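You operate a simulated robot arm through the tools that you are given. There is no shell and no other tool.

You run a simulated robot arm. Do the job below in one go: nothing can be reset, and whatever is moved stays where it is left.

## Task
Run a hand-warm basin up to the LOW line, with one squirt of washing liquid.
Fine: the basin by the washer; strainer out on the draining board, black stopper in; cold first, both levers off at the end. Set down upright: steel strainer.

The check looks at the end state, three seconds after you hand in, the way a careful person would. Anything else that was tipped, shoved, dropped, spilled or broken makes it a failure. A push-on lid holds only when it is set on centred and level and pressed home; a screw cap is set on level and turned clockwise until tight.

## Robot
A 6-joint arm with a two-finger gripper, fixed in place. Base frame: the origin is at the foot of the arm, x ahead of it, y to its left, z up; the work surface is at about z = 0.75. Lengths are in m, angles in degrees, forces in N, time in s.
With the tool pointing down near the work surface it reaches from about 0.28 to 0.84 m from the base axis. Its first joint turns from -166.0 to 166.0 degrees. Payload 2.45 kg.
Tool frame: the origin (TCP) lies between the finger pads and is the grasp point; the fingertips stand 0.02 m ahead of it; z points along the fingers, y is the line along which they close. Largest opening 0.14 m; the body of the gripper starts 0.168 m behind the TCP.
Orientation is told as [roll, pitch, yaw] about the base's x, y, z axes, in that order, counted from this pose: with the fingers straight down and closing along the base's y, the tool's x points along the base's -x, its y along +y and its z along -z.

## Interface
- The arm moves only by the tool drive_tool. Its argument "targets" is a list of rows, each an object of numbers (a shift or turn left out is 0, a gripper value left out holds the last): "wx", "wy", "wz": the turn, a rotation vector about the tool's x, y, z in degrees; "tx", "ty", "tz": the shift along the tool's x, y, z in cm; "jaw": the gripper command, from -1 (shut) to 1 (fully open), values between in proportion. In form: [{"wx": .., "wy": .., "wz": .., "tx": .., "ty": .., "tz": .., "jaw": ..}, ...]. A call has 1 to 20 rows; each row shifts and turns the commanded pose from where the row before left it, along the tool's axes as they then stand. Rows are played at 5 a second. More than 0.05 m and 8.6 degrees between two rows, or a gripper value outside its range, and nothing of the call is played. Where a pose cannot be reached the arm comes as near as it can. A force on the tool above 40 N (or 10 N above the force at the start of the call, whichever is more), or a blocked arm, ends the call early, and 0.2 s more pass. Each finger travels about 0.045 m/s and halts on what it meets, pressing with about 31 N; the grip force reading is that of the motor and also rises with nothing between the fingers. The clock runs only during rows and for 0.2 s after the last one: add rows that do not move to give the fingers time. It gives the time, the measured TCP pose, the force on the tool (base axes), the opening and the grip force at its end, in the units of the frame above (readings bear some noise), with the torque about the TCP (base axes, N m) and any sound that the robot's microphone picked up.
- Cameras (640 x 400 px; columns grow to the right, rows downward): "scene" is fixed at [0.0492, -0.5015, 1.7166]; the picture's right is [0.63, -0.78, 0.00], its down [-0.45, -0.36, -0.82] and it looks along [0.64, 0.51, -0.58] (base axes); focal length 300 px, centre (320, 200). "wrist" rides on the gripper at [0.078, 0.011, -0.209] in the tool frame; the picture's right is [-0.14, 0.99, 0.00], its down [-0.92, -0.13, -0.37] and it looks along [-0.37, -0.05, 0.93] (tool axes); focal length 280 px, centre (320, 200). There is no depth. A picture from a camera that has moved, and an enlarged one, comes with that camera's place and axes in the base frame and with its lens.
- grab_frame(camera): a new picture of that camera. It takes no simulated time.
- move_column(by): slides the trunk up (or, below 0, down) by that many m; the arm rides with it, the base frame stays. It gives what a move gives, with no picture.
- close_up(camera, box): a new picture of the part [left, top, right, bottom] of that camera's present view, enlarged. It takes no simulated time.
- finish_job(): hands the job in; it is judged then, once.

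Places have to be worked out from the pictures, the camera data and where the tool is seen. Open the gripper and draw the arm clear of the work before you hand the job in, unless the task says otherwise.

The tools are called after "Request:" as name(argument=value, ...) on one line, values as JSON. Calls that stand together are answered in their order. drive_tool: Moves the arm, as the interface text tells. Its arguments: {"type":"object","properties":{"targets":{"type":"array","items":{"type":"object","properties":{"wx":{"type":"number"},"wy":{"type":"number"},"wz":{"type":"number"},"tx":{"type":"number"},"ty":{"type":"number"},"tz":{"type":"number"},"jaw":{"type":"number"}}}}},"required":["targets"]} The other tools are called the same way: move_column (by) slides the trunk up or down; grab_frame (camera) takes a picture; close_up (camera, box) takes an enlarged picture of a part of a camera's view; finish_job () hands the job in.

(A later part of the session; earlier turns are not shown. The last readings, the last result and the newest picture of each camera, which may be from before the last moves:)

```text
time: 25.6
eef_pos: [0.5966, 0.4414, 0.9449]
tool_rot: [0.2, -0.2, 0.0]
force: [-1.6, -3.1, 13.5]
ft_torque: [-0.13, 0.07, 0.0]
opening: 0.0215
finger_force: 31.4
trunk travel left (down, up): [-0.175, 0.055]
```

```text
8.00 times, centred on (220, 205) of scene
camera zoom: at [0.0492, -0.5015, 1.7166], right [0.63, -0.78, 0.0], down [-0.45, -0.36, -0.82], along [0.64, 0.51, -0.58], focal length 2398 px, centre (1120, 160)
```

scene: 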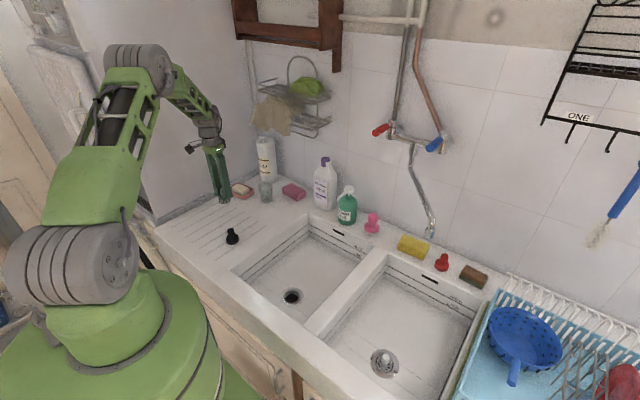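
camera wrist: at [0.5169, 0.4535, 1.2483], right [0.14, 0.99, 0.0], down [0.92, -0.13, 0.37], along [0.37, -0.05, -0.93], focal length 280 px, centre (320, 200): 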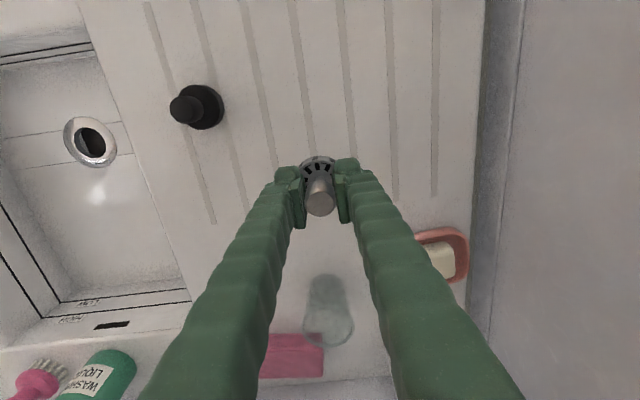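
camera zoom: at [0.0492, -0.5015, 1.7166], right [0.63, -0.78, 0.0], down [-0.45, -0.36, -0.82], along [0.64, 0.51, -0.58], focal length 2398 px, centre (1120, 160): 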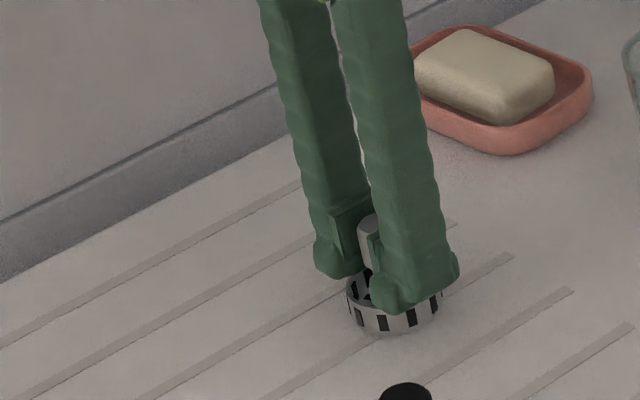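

Contact felt (13.5 N at TCP 0.945, so the board is ~0.896). Relax 1 mm, open, and lift straight away.

Request:
drive_tool(targets=[{"tz": -0.2}, {"jaw": -0.3}, {}, {}, {}, {"tz": -1}, {"tz": -2}, {"tz": -4}, {"tz": -4}])

Request:
grab_frame(camera="wrist")

Request:
close_up(camera="scene", box=[190, 170, 270, 250])

```text
time: 27.6
eef_pos: [0.5947, 0.4425, 1.0539]
tool_rot: [0.1, -0.2, 0.0]
force: [-0.6, -0.4, -1.2]
ft_torque: [0.06, -0.01, 0.0]
opening: 0.0487
finger_force: 0.1
trunk travel left (down, up): [-0.175, 0.055]
```

```text
taken
camera wrist: at [0.5162, 0.4517, 1.2643], right [0.14, 0.99, 0.0], down [0.92, -0.13, 0.37], along [0.37, -0.05, -0.93], focal length 280 px, centre (320, 200)
```

wrist: 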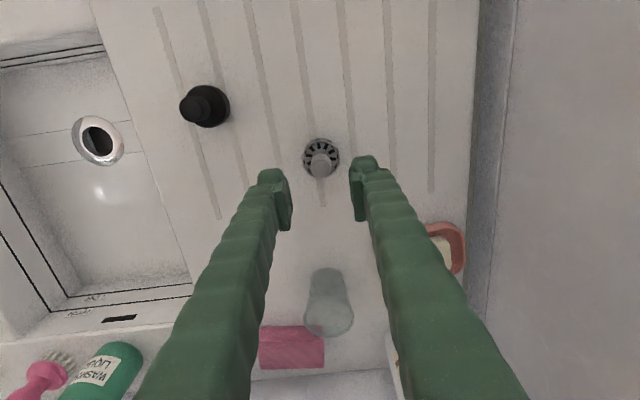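

```text
5.00 times, centred on (230, 210) of scene
camera zoom: at [0.0492, -0.5015, 1.7166], right [0.63, -0.78, 0.0], down [-0.45, -0.36, -0.82], along [0.64, 0.51, -0.58], focal length 1499 px, centre (770, 150)
```

zoom: 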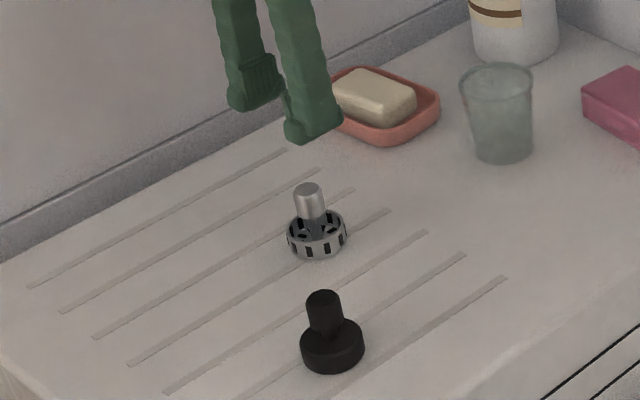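

Strainer stands upright on the board. Next, hover over the black stopper at about (0.514, 0.314).

Request:
drive_tool(targets=[{"tx": 2, "ty": -3.2}, {"tx": 2, "ty": -3.2}, {"tx": 2, "ty": -3.2}, {"tx": 2, "ty": -3.2}, {}])

Request:
grab_frame(camera="wrist")

Request:
close_up(camera="wrist", box=[260, 80, 400, 220])

Request:
close_up(camera="scene", box=[190, 190, 270, 250])

```text
time: 28.8
eef_pos: [0.5166, 0.3167, 1.0542]
tool_rot: [0.0, 0.0, 0.0]
force: [-0.8, 0.7, 0.6]
ft_torque: [-0.04, 0.01, -0.01]
opening: 0.0491
finger_force: 0.0
trunk travel left (down, up): [-0.175, 0.055]
```

```text
taken
camera wrist: at [0.4376, 0.3265, 1.2629], right [0.14, 0.99, 0.0], down [0.92, -0.13, 0.37], along [0.37, -0.05, -0.93], focal length 280 px, centre (320, 200)
```

wrist: 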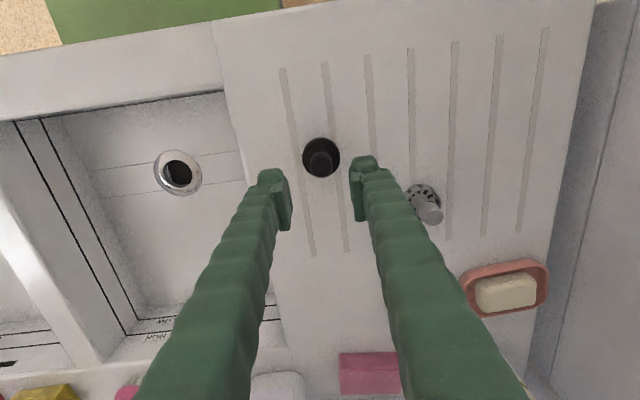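

```text
2.86 times, centred on (330, 150) of wrist
camera zoom: at [0.4376, 0.3265, 1.2629], right [0.14, 0.99, 0.0], down [0.92, -0.13, 0.37], along [0.37, -0.05, -0.93], focal length 801 px, centre (291, 343)
```

zoom: 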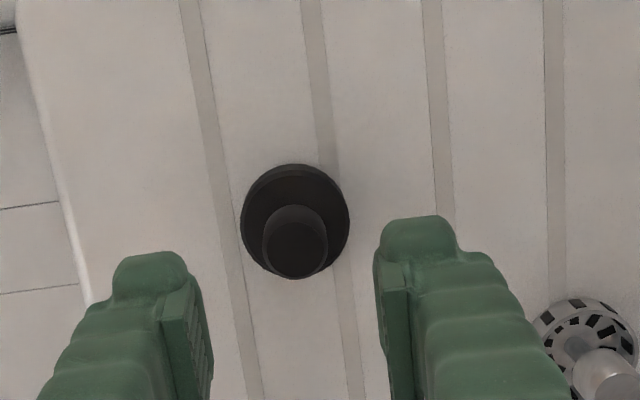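

```text
6.67 times, centred on (230, 220) of scene
camera zoom: at [0.0492, -0.5015, 1.7166], right [0.63, -0.78, 0.0], down [-0.45, -0.36, -0.82], along [0.64, 0.51, -0.58], focal length 1998 px, centre (920, 67)
```

zoom: 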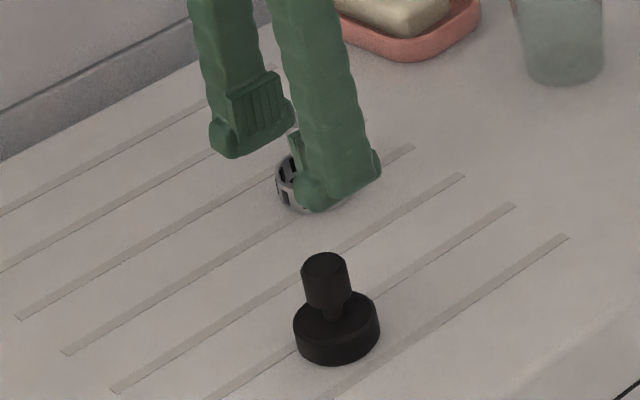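

The stopper is at about (0.520, 0.317), knob top ≈0.950. Open slightly, descend to TCP ≈0.940 and close.

Request:
drive_tool(targets=[{"jaw": -0.15, "tx": -0.35, "ty": 0.05}, {"tz": 4}, {"tz": 4}, {"tz": 2.5}, {"tz": 0.8}, {}])

Request:
close_up(camera="wrist", box=[240, 120, 400, 260])

Request:
close_up(camera="scene", box=[200, 200, 260, 250])

```text
time: 30.1
eef_pos: [0.5212, 0.3144, 0.9395]
tool_rot: [0.0, 0.0, -0.1]
force: [0.0, 0.0, 0.2]
ft_torque: [-0.02, 0.01, -0.01]
opening: 0.0595
finger_force: 0.1
trunk travel left (down, up): [-0.175, 0.055]
```

```text
2.86 times, centred on (320, 190) of wrist
camera zoom: at [0.4421, 0.3251, 1.1499], right [0.14, 0.99, 0.0], down [0.92, -0.13, 0.37], along [0.37, -0.05, -0.93], focal length 801 px, centre (320, 229)
```

zoom: 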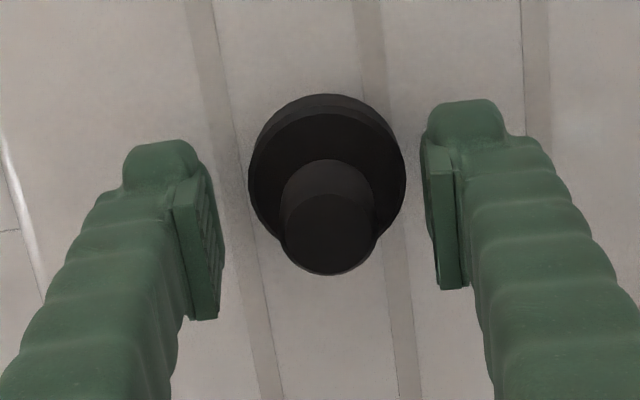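

```text
8.00 times, centred on (230, 225) of scene
camera zoom: at [0.0492, -0.5015, 1.7166], right [0.63, -0.78, 0.0], down [-0.45, -0.36, -0.82], along [0.64, 0.51, -0.58], focal length 2398 px, centre (1040, 0)
```

zoom: 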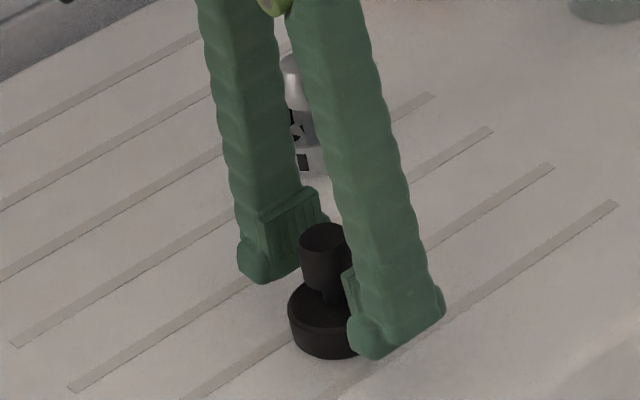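

Nicely bracketed; shift 2 mm to +y, close on the knob.

Request:
drive_tool(targets=[{"ty": 0.2}, {"jaw": -1}, {}, {}, {}, {}])

Request:
close_up(camera="wrist", box=[240, 120, 400, 260])

```text
time: 31.6
eef_pos: [0.5207, 0.3173, 0.9423]
tool_rot: [0.1, -0.2, 0.0]
force: [1.1, 0.7, 13.4]
ft_torque: [0.03, 0.04, 0.02]
opening: 0.0242
finger_force: 31.4
trunk travel left (down, up): [-0.175, 0.055]
```

```text
2.86 times, centred on (320, 190) of wrist
camera zoom: at [0.4418, 0.3274, 1.1515], right [0.14, 0.99, 0.0], down [0.92, -0.13, 0.37], along [0.37, -0.05, -0.93], focal length 801 px, centre (320, 229)
```

zoom: 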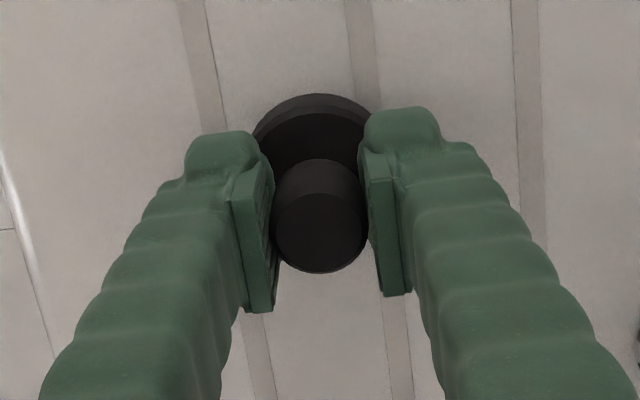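

Held at 24 mm. Lift it and carry it to above the drain at (0.548, 0.040).

Request:
drive_tool(targets=[{"tz": -0.3}, {"tz": -1}, {"tz": -3}, {"tz": -4}, {"tz": -4}, {"tx": -0.3, "ty": -3.5}, {"tx": -0.35, "ty": -4}, {"tx": -0.35, "ty": -4}, {"tx": -0.35, "ty": -4}, {"tx": -0.35, "ty": -4}, {"tx": -0.35, "ty": -4}, {"tx": -0.35, "ty": -3}, {"tx": -0.35, "ty": -1.2}, {}])

Request:
grab_frame(camera="wrist")

Request:
close_up(camera="scene", box=[260, 200, 340, 310])

```text
time: 34.5
eef_pos: [0.5472, 0.0386, 1.0635]
tool_rot: [0.0, -0.1, 0.0]
force: [-0.6, -0.5, -0.7]
ft_torque: [0.0, -0.03, 0.02]
opening: 0.024
finger_force: 30.3
trunk travel left (down, up): [-0.175, 0.055]
```

```text
taken
camera wrist: at [0.4688, 0.0496, 1.2738], right [0.14, 0.99, 0.0], down [0.92, -0.13, 0.37], along [0.37, -0.05, -0.93], focal length 280 px, centre (320, 200)
```

wrist: 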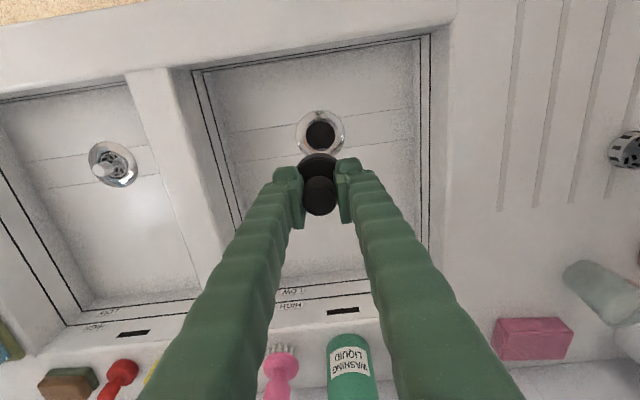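

```text
3.64 times, centred on (300, 255) of scene
camera zoom: at [0.0492, -0.5015, 1.7166], right [0.63, -0.78, 0.0], down [-0.45, -0.36, -0.82], along [0.64, 0.51, -0.58], focal length 1090 px, centre (393, 0)
```

zoom: 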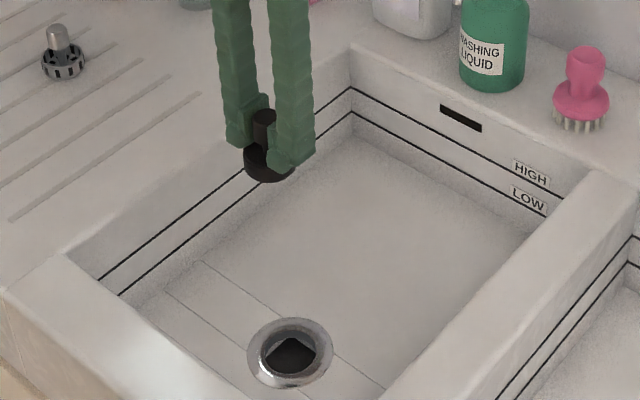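

Stopper hangs level. Descend to TCP ≈0.812 (stopper bottom ~1.5 cm above the flange) and check alignment.

Request:
drive_tool(targets=[{"tx": -0.05, "ty": 0.15, "tz": 3}, {"tz": 4}, {"tz": 4}, {"tz": 4}, {"tz": 4}, {"tz": 3}, {"tz": 2}, {"tz": 1.1}, {}])

Request:
close_up(camera="wrist", box=[240, 100, 400, 240])

Request:
close_up(camera="scene", box=[270, 260, 320, 310])

```text
time: 36.5
eef_pos: [0.5494, 0.0399, 0.8134]
tool_rot: [-0.1, -0.2, 0.0]
force: [-0.7, -0.1, 0.0]
ft_torque: [-0.02, -0.03, 0.0]
opening: 0.0239
finger_force: 30.7
trunk travel left (down, up): [-0.175, 0.055]
```

```text
2.86 times, centred on (320, 170) of wrist
camera zoom: at [0.4704, 0.0513, 1.0233], right [0.14, 0.99, 0.0], down [0.92, -0.13, 0.37], along [0.37, -0.05, -0.93], focal length 801 px, centre (320, 286)
```

zoom: 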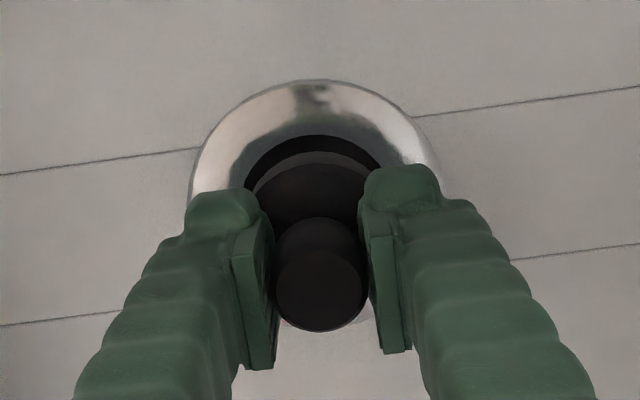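

```text
8.00 times, centred on (295, 285) of scene
camera zoom: at [0.0492, -0.5015, 1.7166], right [0.63, -0.78, 0.0], down [-0.45, -0.36, -0.82], along [0.64, 0.51, -0.58], focal length 2398 px, centre (520, -480)
```

zoom: 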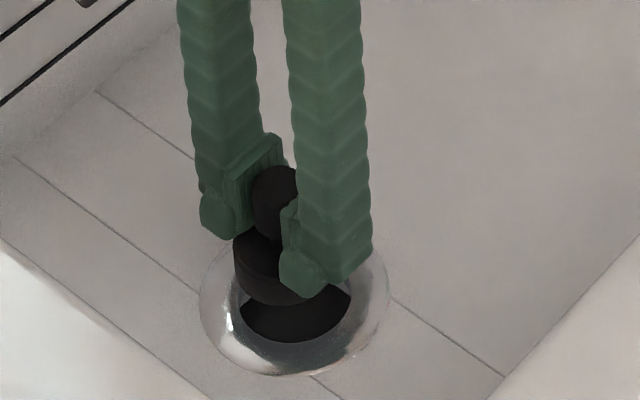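

Stopper and hole are aligned within ~1–2 mm. Lower in small steps, watching the force.

Request:
drive_tool(targets=[{"tz": 0.5}, {"tz": 0.5}, {"tz": 0.5}, {"tz": 0.3}, {"tz": 0.3}])

Request:
close_up(camera="scene", box=[270, 260, 320, 310])

```text
time: 37.8
eef_pos: [0.5496, 0.0405, 0.793]
tool_rot: [0.0, -0.1, -0.1]
force: [0.2, 0.1, 0.2]
ft_torque: [-0.01, 0.01, 0.04]
opening: 0.0238
finger_force: 30.9
trunk travel left (down, up): [-0.175, 0.055]
```

```text
8.00 times, centred on (295, 285) of scene
camera zoom: at [0.0492, -0.5015, 1.7166], right [0.63, -0.78, 0.0], down [-0.45, -0.36, -0.82], along [0.64, 0.51, -0.58], focal length 2398 px, centre (520, -480)
```

zoom: 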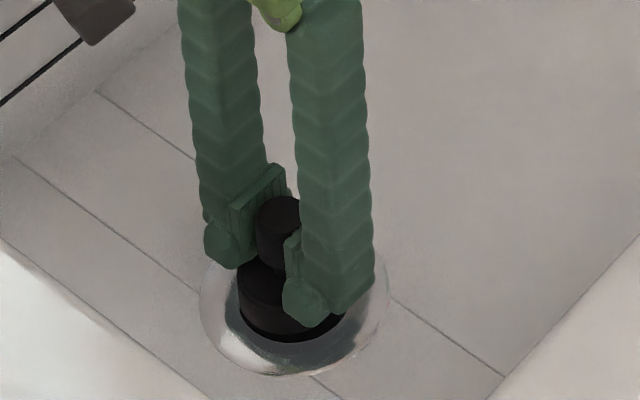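

No contact yet; the stopper is entering the hole. Keep lowering in small steps.

Request:
drive_tool(targets=[{"tz": 0.3}, {"tz": 0.3}, {"tz": 0.3}, {"tz": 0.3}, {"tz": 0.2}])

Request:
close_up(camera="scene", box=[270, 260, 320, 310])

```text
time: 39.0
eef_pos: [0.5492, 0.0419, 0.779]
tool_rot: [0.1, -0.1, 0.0]
force: [-0.2, 0.7, -0.6]
ft_torque: [0.0, -0.01, 0.02]
opening: 0.0239
finger_force: 30.7
trunk travel left (down, up): [-0.175, 0.055]
```

```text
8.00 times, centred on (295, 285) of scene
camera zoom: at [0.0492, -0.5015, 1.7166], right [0.63, -0.78, 0.0], down [-0.45, -0.36, -0.82], along [0.64, 0.51, -0.58], focal length 2398 px, centre (520, -480)
```

zoom: 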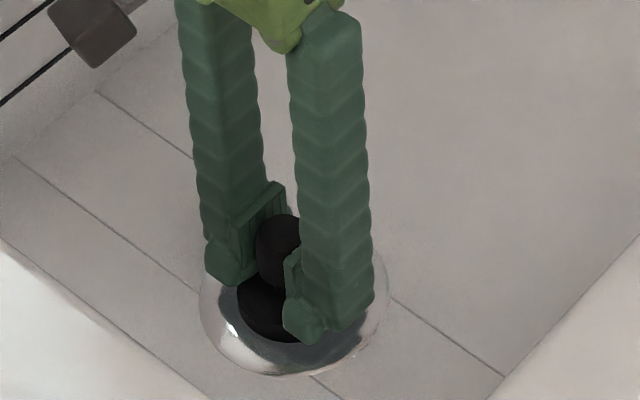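

Still free; continue to lower towards the seat.

Request:
drive_tool(targets=[{"tz": 0.2}, {"tz": 0.2}, {"tz": 0.2}, {"tz": 0.2}, {"tz": 0.2}, {}])

Request:
close_up(camera="scene", box=[270, 260, 320, 310])

```text
time: 40.4
eef_pos: [0.5488, 0.0414, 0.7701]
tool_rot: [0.0, -0.1, 0.0]
force: [-2.5, -2.1, 23.4]
ft_torque: [-0.07, 0.18, 0.03]
opening: 0.0241
finger_force: 32.0
trunk travel left (down, up): [-0.175, 0.055]
```

```text
8.00 times, centred on (295, 285) of scene
camera zoom: at [0.0492, -0.5015, 1.7166], right [0.63, -0.78, 0.0], down [-0.45, -0.36, -0.82], along [0.64, 0.51, -0.58], focal length 2398 px, centre (520, -480)
```

zoom: 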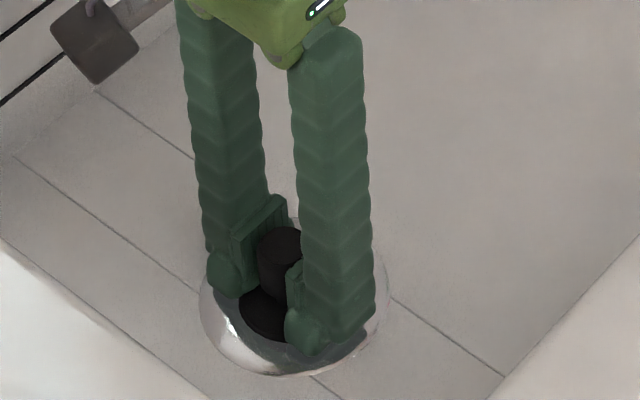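

Contact at 23 N with TCP 0.770. Release, lift off, then close the fingers and press the knob top to be sure it is home.

Request:
drive_tool(targets=[{"jaw": -0.3}, {}, {}, {}, {"tz": -1}, {"tz": -2}, {"tz": -3}, {"tz": -4, "jaw": -1}, {"tz": -2}, {}, {}])

Request:
close_up(camera="wrist", box=[240, 80, 400, 220])

Request:
close_up(camera="scene", box=[270, 260, 320, 310])

```text
time: 42.8
eef_pos: [0.5482, 0.0409, 0.8886]
tool_rot: [0.0, -0.2, -0.1]
force: [-0.2, -0.2, 0.1]
ft_torque: [-0.05, -0.02, -0.01]
opening: 0.0
finger_force: 29.6
trunk travel left (down, up): [-0.175, 0.055]
```

```text
2.86 times, centred on (320, 150) of wrist
camera zoom: at [0.4691, 0.0509, 1.0971], right [0.14, 0.99, 0.0], down [0.92, -0.13, 0.37], along [0.37, -0.05, -0.93], focal length 801 px, centre (320, 343)
```

zoom: 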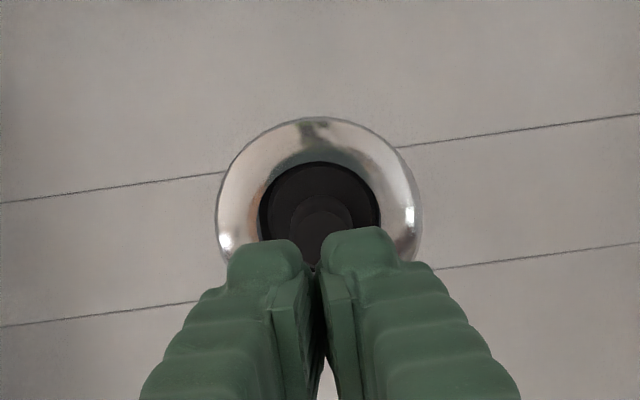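

```text
8.00 times, centred on (295, 285) of scene
camera zoom: at [0.0492, -0.5015, 1.7166], right [0.63, -0.78, 0.0], down [-0.45, -0.36, -0.82], along [0.64, 0.51, -0.58], focal length 2398 px, centre (520, -480)
```

zoom: 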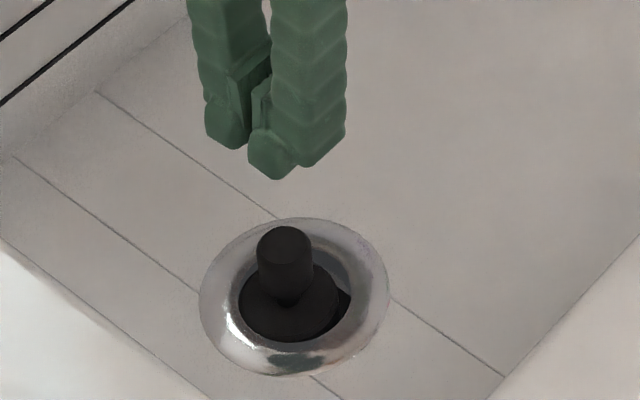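

Stopper is seated in the drain, upright. Press gently on the knob top with the closed fingertips.

Request:
drive_tool(targets=[{"tz": 3}, {"tz": 3}, {"tz": 2}, {"tz": 0.5}, {"tz": 0.3}, {"tz": 0.2}])

Request:
drive_tool(targets=[{"tz": 0.2}, {"tz": 0.2}, {}])

```text
time: 43.8
eef_pos: [0.5487, 0.0399, 0.8078]
tool_rot: [0.0, -0.5, -0.2]
force: [-8.1, -0.1, 32.9]
ft_torque: [-0.01, 0.34, 0.02]
opening: 0.0059
finger_force: 29.6
trunk travel left (down, up): [-0.175, 0.055]
stopped in row 5: the force on the tool passed its limit at 49 N (the readings are from after the stop); the commanded pose is now the measured one
```

```text
time: 44.1
eef_pos: [0.5509, 0.0396, 0.8078]
tool_rot: [0.0, -0.3, 0.0]
force: [-8.1, 0.1, 29.5]
ft_torque: [0.0, 0.34, -0.01]
opening: 0.0057
finger_force: 29.7
trunk travel left (down, up): [-0.175, 0.055]
stopped in row 1: the force on the tool passed its limit at 49 N (the readings are from after the stop); the commanded pose is now the measured one
```

Pressed with nearly 50 N, no further give. Lift off and check the stopper.

Request:
drive_tool(targets=[{"tz": -0.5}, {"tz": -3}, {"tz": -4}, {"tz": -4}, {"tz": -4}, {"tz": -4}, {"tz": -4}, {"tz": -4}, {"tz": -4}])

Request:
close_up(camera="scene", box=[275, 275, 310, 310])

Request:
grab_frame(camera="wrist")

Request:
close_up(camera="wrist", box=[280, 90, 360, 170])

```text
time: 46.1
eef_pos: [0.5496, 0.0419, 1.1238]
tool_rot: [0.0, -0.4, -0.1]
force: [0.3, -0.5, 0.4]
ft_torque: [-0.03, -0.03, 0.0]
opening: 0.0001
finger_force: 29.5
trunk travel left (down, up): [-0.175, 0.055]
```

```text
11.43 times, centred on (292, 292) of scene
camera zoom: at [0.0492, -0.5015, 1.7166], right [0.63, -0.78, 0.0], down [-0.45, -0.36, -0.82], along [0.64, 0.51, -0.58], focal length 3426 px, centre (634, -857)
```

zoom: 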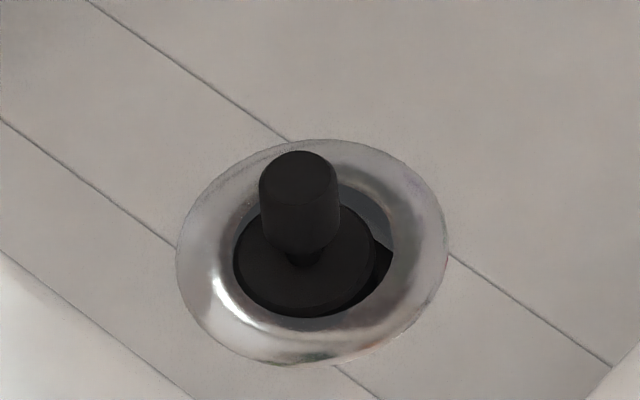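

```text
taken
camera wrist: at [0.4703, 0.0519, 1.333], right [0.14, 0.99, 0.0], down [0.92, -0.13, 0.37], along [0.37, -0.05, -0.93], focal length 280 px, centre (320, 200)
```

wrist: 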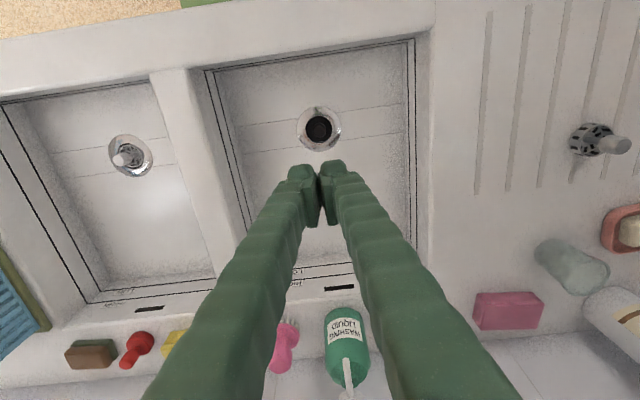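

```text
5.00 times, centred on (320, 130) of wrist
camera zoom: at [0.4703, 0.0519, 1.333], right [0.14, 0.99, 0.0], down [0.92, -0.13, 0.37], along [0.37, -0.05, -0.93], focal length 1402 px, centre (320, 550)
```

zoom: 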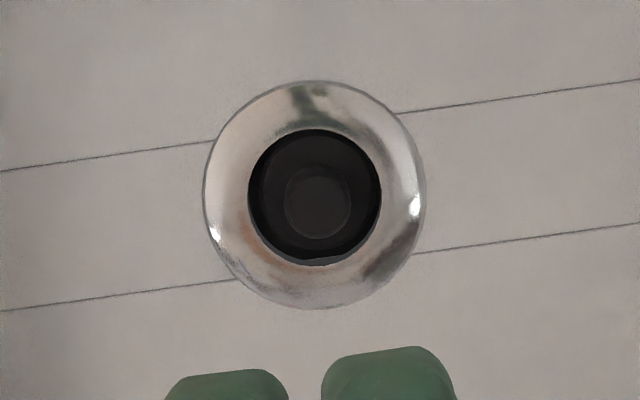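

The stopper is in but I see a crescent gap; check the centring with a stronger zoom.

Request:
close_up(camera="wrist", box=[300, 112, 340, 148])

Request:
close_up(camera="scene", box=[282, 284, 304, 306])

```text
11.11 times, centred on (320, 130) of wrist
camera zoom: at [0.4703, 0.0519, 1.333], right [0.14, 0.99, 0.0], down [0.92, -0.13, 0.37], along [0.37, -0.05, -0.93], focal length 3115 px, centre (320, 978)
```

zoom: 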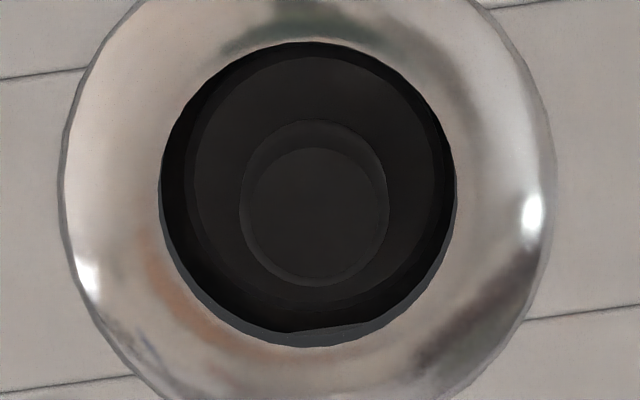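

```text
16.00 times, centred on (293, 295) of scene
camera zoom: at [0.0492, -0.5015, 1.7166], right [0.63, -0.78, 0.0], down [-0.45, -0.36, -0.82], along [0.64, 0.51, -0.58], focal length 4796 px, centre (752, -1320)
```

zoom: 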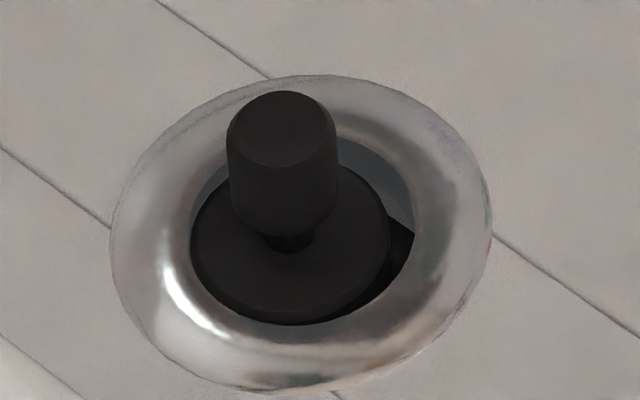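

The stopper sits ~2.7 mm off-centre toward +y in a recess with ~3 mm play. I'll regrip the knob and recentre it so it surely seals.

Request:
drive_tool(targets=[{"jaw": -0.3, "tz": 3}, {"tz": 4}, {"tz": 4}, {"tz": 4}, {"tz": 4}, {"tz": 4}, {"tz": 4}, {"tz": 4}, {"tz": 2.5}, {"tz": 0.9}, {}, {"jaw": -1}, {}, {}, {}, {}])

Request:
close_up(camera="wrist", box=[240, 120, 400, 260])

Request:
close_up(camera="scene", box=[275, 270, 315, 310])

```text
time: 49.5
eef_pos: [0.5538, 0.0399, 0.7781]
tool_rot: [0.0, -0.3, 0.0]
force: [-0.4, -0.6, 0.2]
ft_torque: [0.01, 0.01, 0.02]
opening: 0.0235
finger_force: 31.3
trunk travel left (down, up): [-0.175, 0.055]
```

```text
2.86 times, centred on (320, 190) of wrist
camera zoom: at [0.4737, 0.0499, 0.9872], right [0.14, 0.99, 0.0], down [0.92, -0.13, 0.37], along [0.37, -0.05, -0.93], focal length 801 px, centre (320, 229)
```

zoom: 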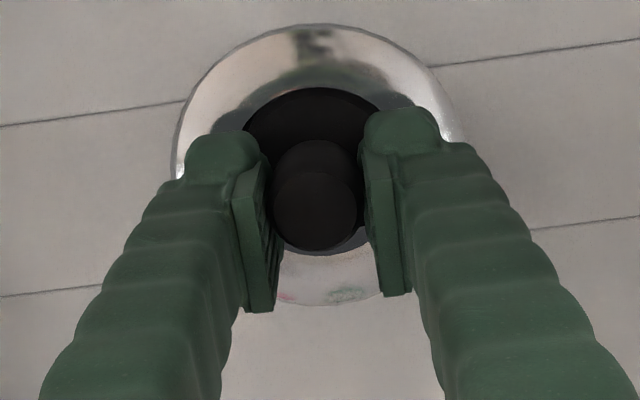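

```text
10.00 times, centred on (295, 290) of scene
camera zoom: at [0.0492, -0.5015, 1.7166], right [0.63, -0.78, 0.0], down [-0.45, -0.36, -0.82], along [0.64, 0.51, -0.58], focal length 2998 px, centre (570, -700)
```

zoom: 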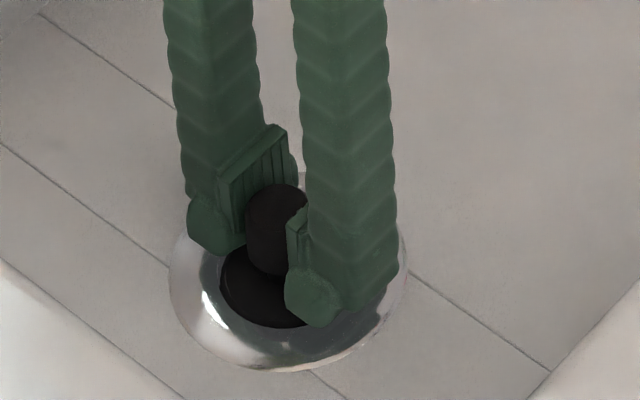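

Gripping already pulled the knob to y≈0.039, matching the flange centre in both axes. Push down a touch while gripped, then release and check.

Request:
drive_tool(targets=[{"tz": 0.3}, {"tz": 0.3}, {}, {"jaw": -0.3}, {}, {}, {"tz": -0.3}, {"tz": -2}, {"tz": -4}, {"tz": -4}, {"tz": -4}, {"tz": -4}, {"tz": -4}])

Request:
close_up(camera="wrist", box=[295, 112, 345, 157])

Request:
close_up(camera="scene", box=[282, 284, 304, 306])

```text
time: 50.0
eef_pos: [0.5534, 0.0408, 0.777]
tool_rot: [0.0, -0.5, 0.2]
force: [-6.5, 2.1, 25.5]
ft_torque: [-0.01, 0.46, 0.04]
opening: 0.0239
finger_force: 31.2
trunk travel left (down, up): [-0.175, 0.055]
stopped in row 2: the force on the tool passed its limit at 46 N (the readings are from after the stop); the commanded pose is now the measured one
```

```text
8.89 times, centred on (320, 134) of wrist
camera zoom: at [0.4733, 0.0505, 0.986], right [0.14, 0.99, 0.0], down [0.92, -0.13, 0.38], along [0.37, -0.05, -0.93], focal length 2492 px, centre (320, 782)
```

zoom: 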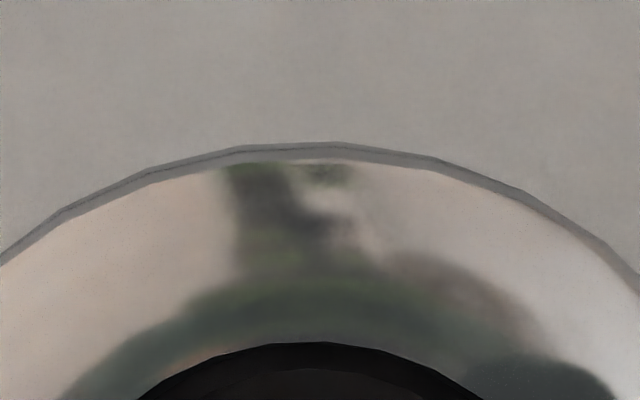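

```text
16.00 times, centred on (293, 295) of scene
camera zoom: at [0.0492, -0.5015, 1.7166], right [0.63, -0.78, 0.0], down [-0.45, -0.36, -0.82], along [0.64, 0.51, -0.58], focal length 4796 px, centre (752, -1320)
```

zoom: 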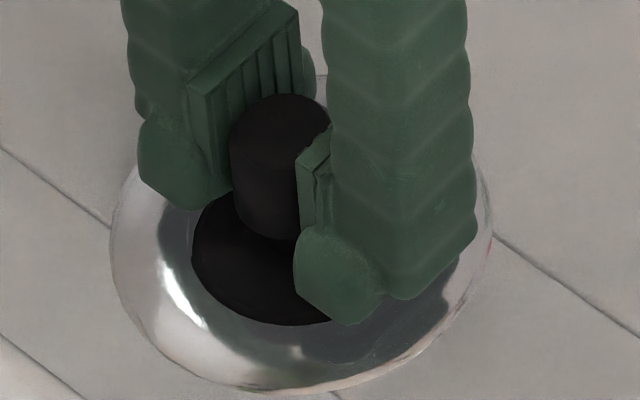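

Pushed home (46 N). Release and lift away.

Request:
drive_tool(targets=[{"jaw": -0.2}, {}, {}, {}, {"tz": -0.5}, {"tz": -2}, {"tz": -4}, {"tz": -4}, {"tz": -4}, {"tz": -4}, {"tz": -4}, {"tz": -4}, {"tz": -4}, {"tz": -4}])

Request:
close_up(camera="wrist", box=[300, 112, 340, 148])

Request:
close_up(camera="scene", box=[282, 284, 304, 306])

Request:
grab_frame(camera="wrist")

```text
time: 53.0
eef_pos: [0.5506, 0.0397, 1.1227]
tool_rot: [0.0, -0.6, 0.0]
force: [0.1, 0.1, 0.0]
ft_torque: [0.02, -0.04, -0.02]
opening: 0.0559
finger_force: 0.1
trunk travel left (down, up): [-0.175, 0.055]
```

```text
11.11 times, centred on (320, 130) of wrist
camera zoom: at [0.4702, 0.0504, 1.3319], right [0.14, 0.99, 0.0], down [0.92, -0.13, 0.38], along [0.37, -0.05, -0.93], focal length 3115 px, centre (320, 978)
```

zoom: 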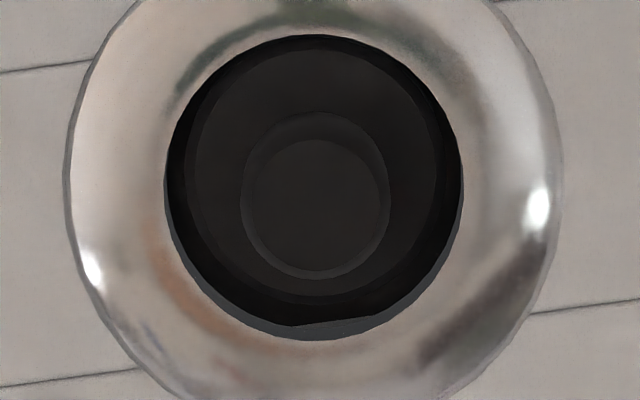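

```text
16.00 times, centred on (293, 295) of scene
camera zoom: at [0.0492, -0.5015, 1.7166], right [0.63, -0.78, 0.0], down [-0.45, -0.36, -0.82], along [0.64, 0.51, -0.58], focal length 4796 px, centre (752, -1320)
```

zoom: 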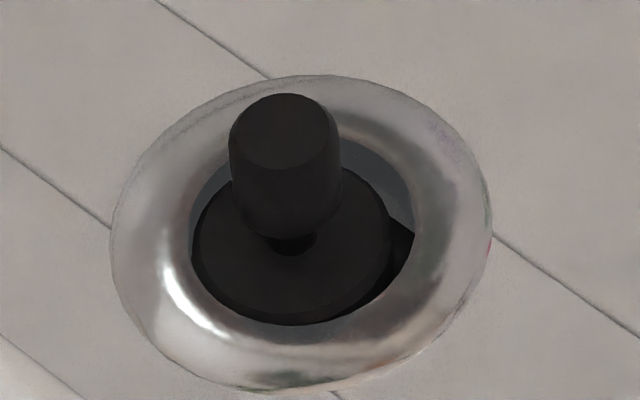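

```text
taken
camera wrist: at [0.4702, 0.0504, 1.3319], right [0.14, 0.99, 0.0], down [0.92, -0.13, 0.38], along [0.37, -0.05, -0.93], focal length 280 px, centre (320, 200)
```

wrist: 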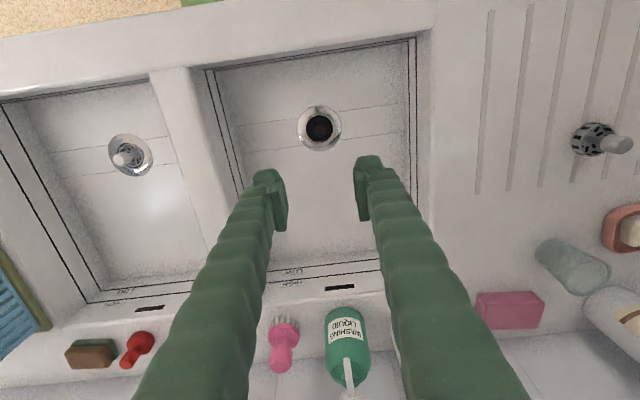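

The stopper is now within ~2 mm of centre, flat and pressed. Next I'll move up and tilt the tool to view the taps and spout closely.

Request:
drive_tool(targets=[{"tx": 0.6, "ty": -2.4, "tz": -3}, {"tx": 0.6, "ty": -2.4, "tz": -3}, {"tx": 0.6, "ty": -2.4, "tz": -3}, {"tx": 0.6, "ty": -2.4, "tz": -3}, {"tx": 0.6, "ty": -2.4, "tz": -3}, {"tx": 0.6, "ty": -2.4, "tz": -3}, {"tx": 0.6, "ty": -2.4, "tz": -3}, {"tx": 0.6, "ty": -2.4, "tz": -3}, {"wy": -8}, {"wy": -8}, {"wy": -8}, {"wy": -8}, {"wy": -8}, {}])

Request:
grab_frame(camera="wrist")

Request:
grab_frame(camera="scene")

```text
time: 56.0
eef_pos: [0.501, -0.1512, 1.3529]
tool_rot: [0.6, -39.8, -0.4]
force: [-4.7, -1.1, -4.4]
ft_torque: [0.08, -1.2, 0.03]
opening: 0.056
finger_force: 0.0
trunk travel left (down, up): [-0.175, 0.055]
```

```text
taken
camera wrist: at [0.3073, -0.143, 1.4644], right [0.11, 0.99, 0.1], down [0.47, -0.14, 0.87], along [0.88, -0.05, -0.48], focal length 280 px, centre (320, 200)
```

wrist: 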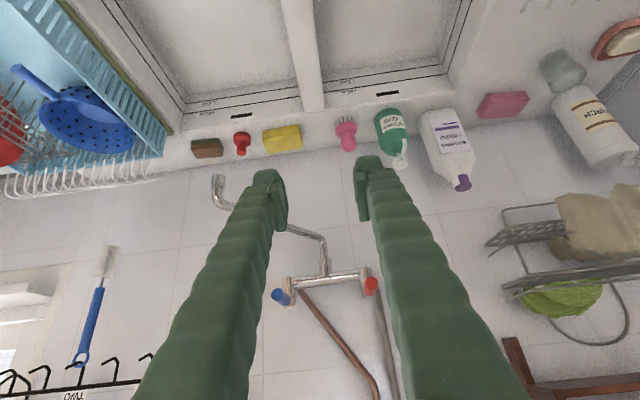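

```text
taken
```

scene: 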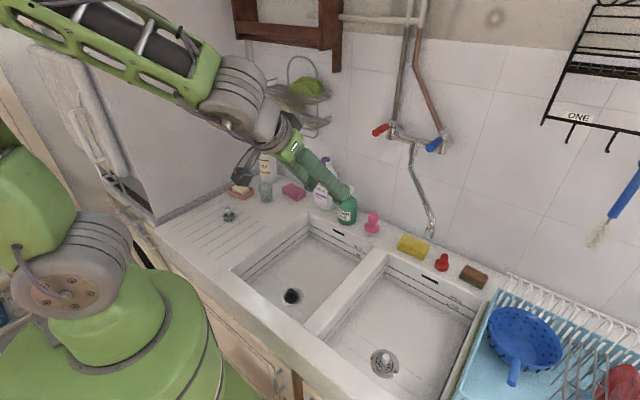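

I'll re-read the force with an idle row and zoom in on the mixer.

Request:
drive_tool(targets=[{}, {}])

Request:
close_up(camera="wrist", box=[250, 220, 390, 330])

Request:
close_up(camera="wrist", box=[190, 150, 350, 280])

Request:
close_up(camera="wrist", box=[340, 80, 500, 210])

Request:
close_up(camera="scene", box=[365, 100, 465, 170])

```text
time: 56.6
eef_pos: [0.5005, -0.1533, 1.3556]
tool_rot: [0.5, -39.9, -0.3]
force: [-0.2, 0.9, 1.0]
ft_torque: [0.0, 0.03, 0.03]
opening: 0.0559
finger_force: 0.1
trunk travel left (down, up): [-0.175, 0.055]
```

```text
3.64 times, centred on (320, 275) of wrist
camera zoom: at [0.3072, -0.1429, 1.466], right [0.1, 0.99, 0.09], down [0.47, -0.13, 0.87], along [0.88, -0.05, -0.48], focal length 1020 px, centre (320, -73)
```

zoom: 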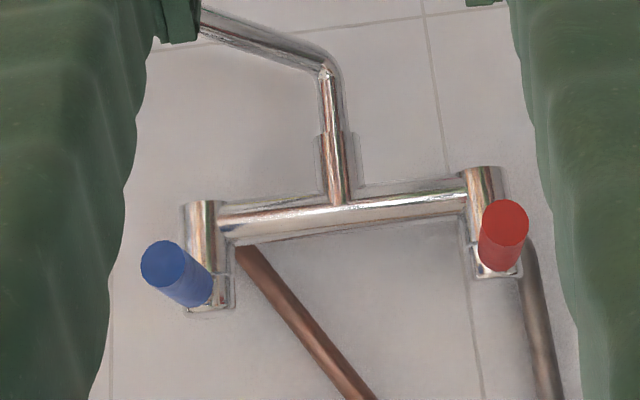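

```text
3.08 times, centred on (270, 215) of wrist
camera zoom: at [0.3072, -0.1429, 1.466], right [0.1, 0.99, 0.09], down [0.47, -0.13, 0.87], along [0.88, -0.05, -0.48], focal length 863 px, centre (474, 154)
```

zoom: 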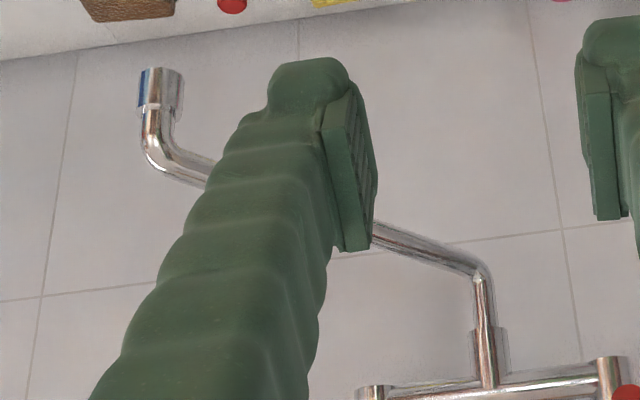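

```text
3.08 times, centred on (420, 145) of wrist
camera zoom: at [0.3072, -0.1429, 1.466], right [0.1, 0.99, 0.09], down [0.47, -0.13, 0.87], along [0.88, -0.05, -0.48], focal length 863 px, centre (12, 369)
```

zoom: 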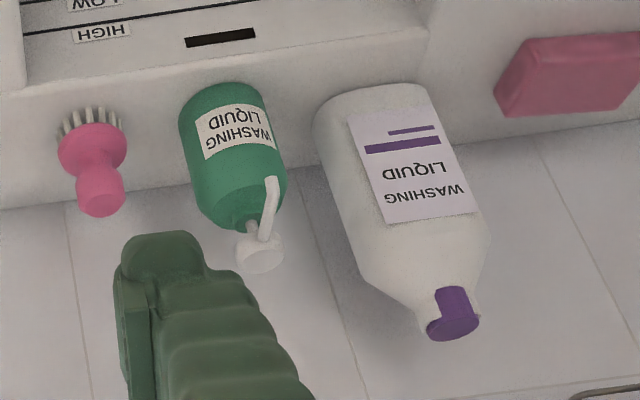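

```text
5.71 times, centred on (415, 135) of scene
camera zoom: at [0.0492, -0.5015, 1.7166], right [0.63, -0.78, 0.0], down [-0.45, -0.36, -0.82], along [0.64, 0.51, -0.58], focal length 1713 px, centre (-223, 571)
```

zoom: 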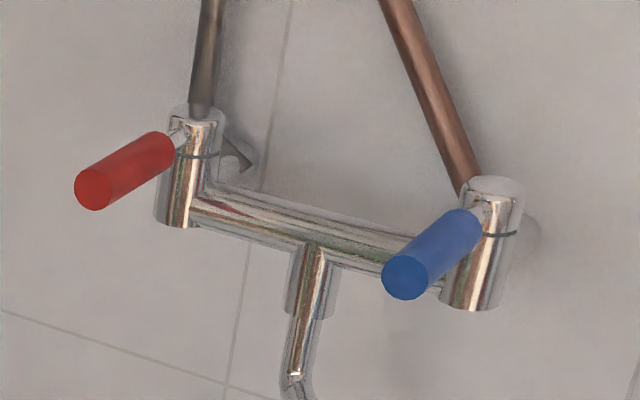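

Off-state levers both point straight out from the wall (blue end ≈(0.818,-0.266,1.36), red end ≈(0.811,-0.099,1.36)), spout pivot ≈(0.92,-0.187). I'll close the fingers, go to the right of the spout, and then swing it left over the left basin.

Request:
drive_tool(targets=[{"jaw": -1, "ty": -4.5}, {"ty": -4.5}, {"ty": -4.5}, {"ty": -4.5}, {"ty": -4.5}, {"ty": -4.0}, {"tx": -1.2, "tz": 4.1}, {"tx": -1.2, "tz": 4.1}, {"tx": -1.2, "tz": 4.1}, {"tx": -1.2, "tz": 4.1}, {"tx": -1.2, "tz": 4.1}, {"tx": -1.2, "tz": 4.1}, {}])

Request:
grab_frame(camera="wrist")

Request:
grab_frame(camera="scene")

```text
time: 59.5
eef_pos: [0.7174, -0.4188, 1.2182]
tool_rot: [0.1, -40.6, 0.0]
force: [0.2, 0.0, 0.1]
ft_torque: [0.03, -0.01, -0.01]
opening: 0.0
finger_force: 29.7
trunk travel left (down, up): [-0.175, 0.055]
```

```text
taken
camera wrist: at [0.5223, -0.4086, 1.327], right [0.1, 0.99, 0.09], down [0.46, -0.13, 0.88], along [0.88, -0.05, -0.47], focal length 280 px, centre (320, 200)
```

wrist: 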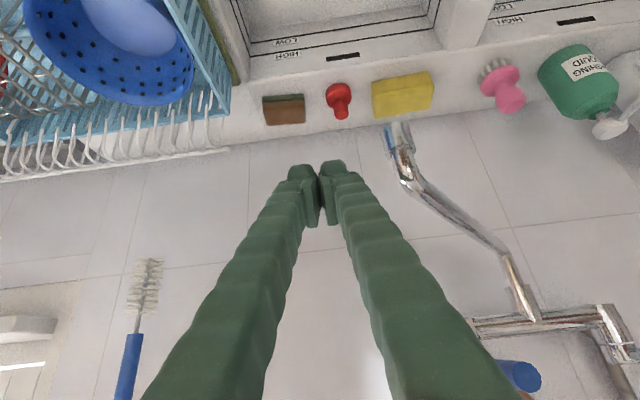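

```text
taken
```

scene: 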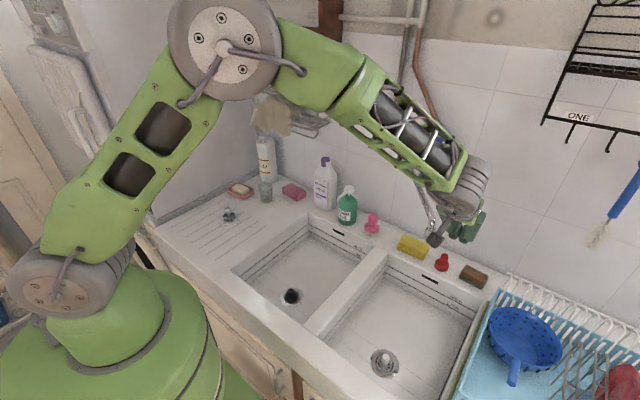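

The spout pipe (elbow ≈(0.737,-0.345,1.20)) is to the left of the fingers. Move in behind it and begin pushing along its arc, slowly.

Request:
drive_tool(targets=[{"tx": -2.0, "ty": 0.9, "tz": 2.5}, {"tx": -2.0, "ty": 0.9, "tz": 2.5}, {"ty": 2.5}, {"ty": 2.5}, {"tx": 0.8, "ty": 1.65, "tz": -0.7}, {"tx": 0.8, "ty": 1.65, "tz": -0.7}, {"tx": 0.8, "ty": 1.65, "tz": -0.7}, {"tx": 0.8, "ty": 1.65, "tz": -0.7}])

Request:
grab_frame(camera="wrist")

Request:
grab_frame(camera="scene")

```text
time: 61.2
eef_pos: [0.7361, -0.2823, 1.2066]
tool_rot: [0.0, -40.5, 0.0]
force: [0.2, -0.3, -0.9]
ft_torque: [0.0, -0.01, -0.04]
opening: 0.0002
finger_force: 29.2
trunk travel left (down, up): [-0.175, 0.055]
```

```text
taken
camera wrist: at [0.541, -0.2722, 1.3157], right [0.1, 0.99, 0.09], down [0.46, -0.13, 0.88], along [0.88, -0.05, -0.47], focal length 280 px, centre (320, 200)
```

wrist: 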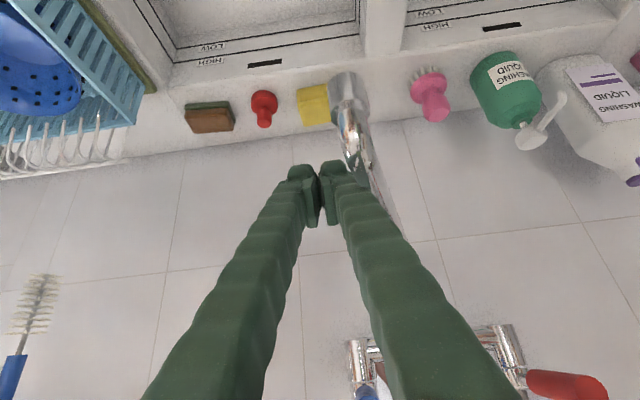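

```text
taken
```

scene: 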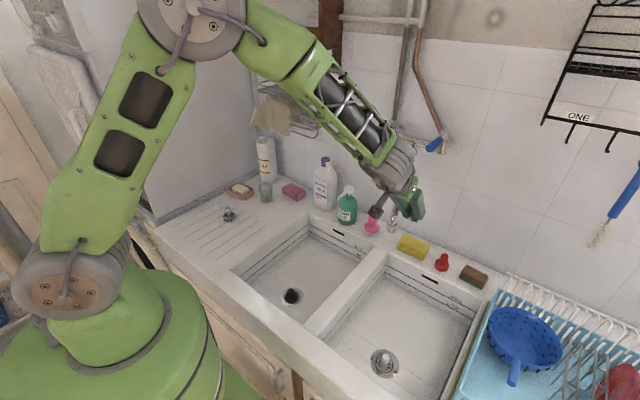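

The spout is following. Continue along the arc to swing it over the left basin.

Request:
drive_tool(targets=[{"tx": 0.4, "ty": 1.65, "tz": -0.34}, {"tx": 0.4, "ty": 1.65, "tz": -0.34}, {"tx": 0.4, "ty": 1.65, "tz": -0.34}, {"tx": 0.4, "ty": 1.65, "tz": -0.34}, {"ty": 1.75}, {"ty": 1.75}, {"ty": 1.75}, {"ty": 1.75}, {"tx": -0.5, "ty": 1.6, "tz": 0.43}, {"tx": -0.5, "ty": 1.6, "tz": 0.43}, {"tx": -0.5, "ty": 1.6, "tz": 0.43}, {"tx": -0.5, "ty": 1.6, "tz": 0.43}, {}])

Request:
grab_frame(camera="wrist")

Request:
grab_frame(camera="scene")

```text
time: 64.0
eef_pos: [0.7395, -0.082, 1.2079]
tool_rot: [0.0, -40.4, 0.0]
force: [0.0, 1.0, -0.2]
ft_torque: [-0.02, -0.02, 0.01]
opening: 0.0002
finger_force: 29.6
trunk travel left (down, up): [-0.175, 0.055]
```

```text
taken
camera wrist: at [0.5454, -0.0722, 1.3163], right [0.1, 0.99, 0.09], down [0.46, -0.13, 0.88], along [0.88, -0.05, -0.47], focal length 280 px, centre (320, 200)
```

wrist: 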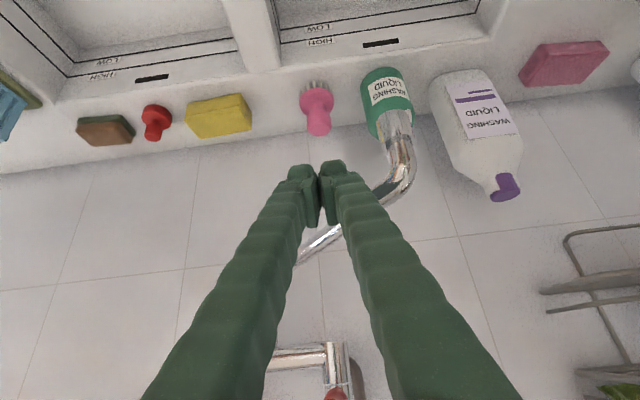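

```text
taken
```

scene: 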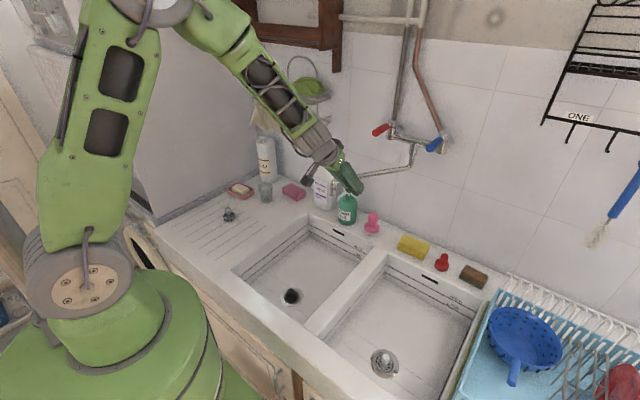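

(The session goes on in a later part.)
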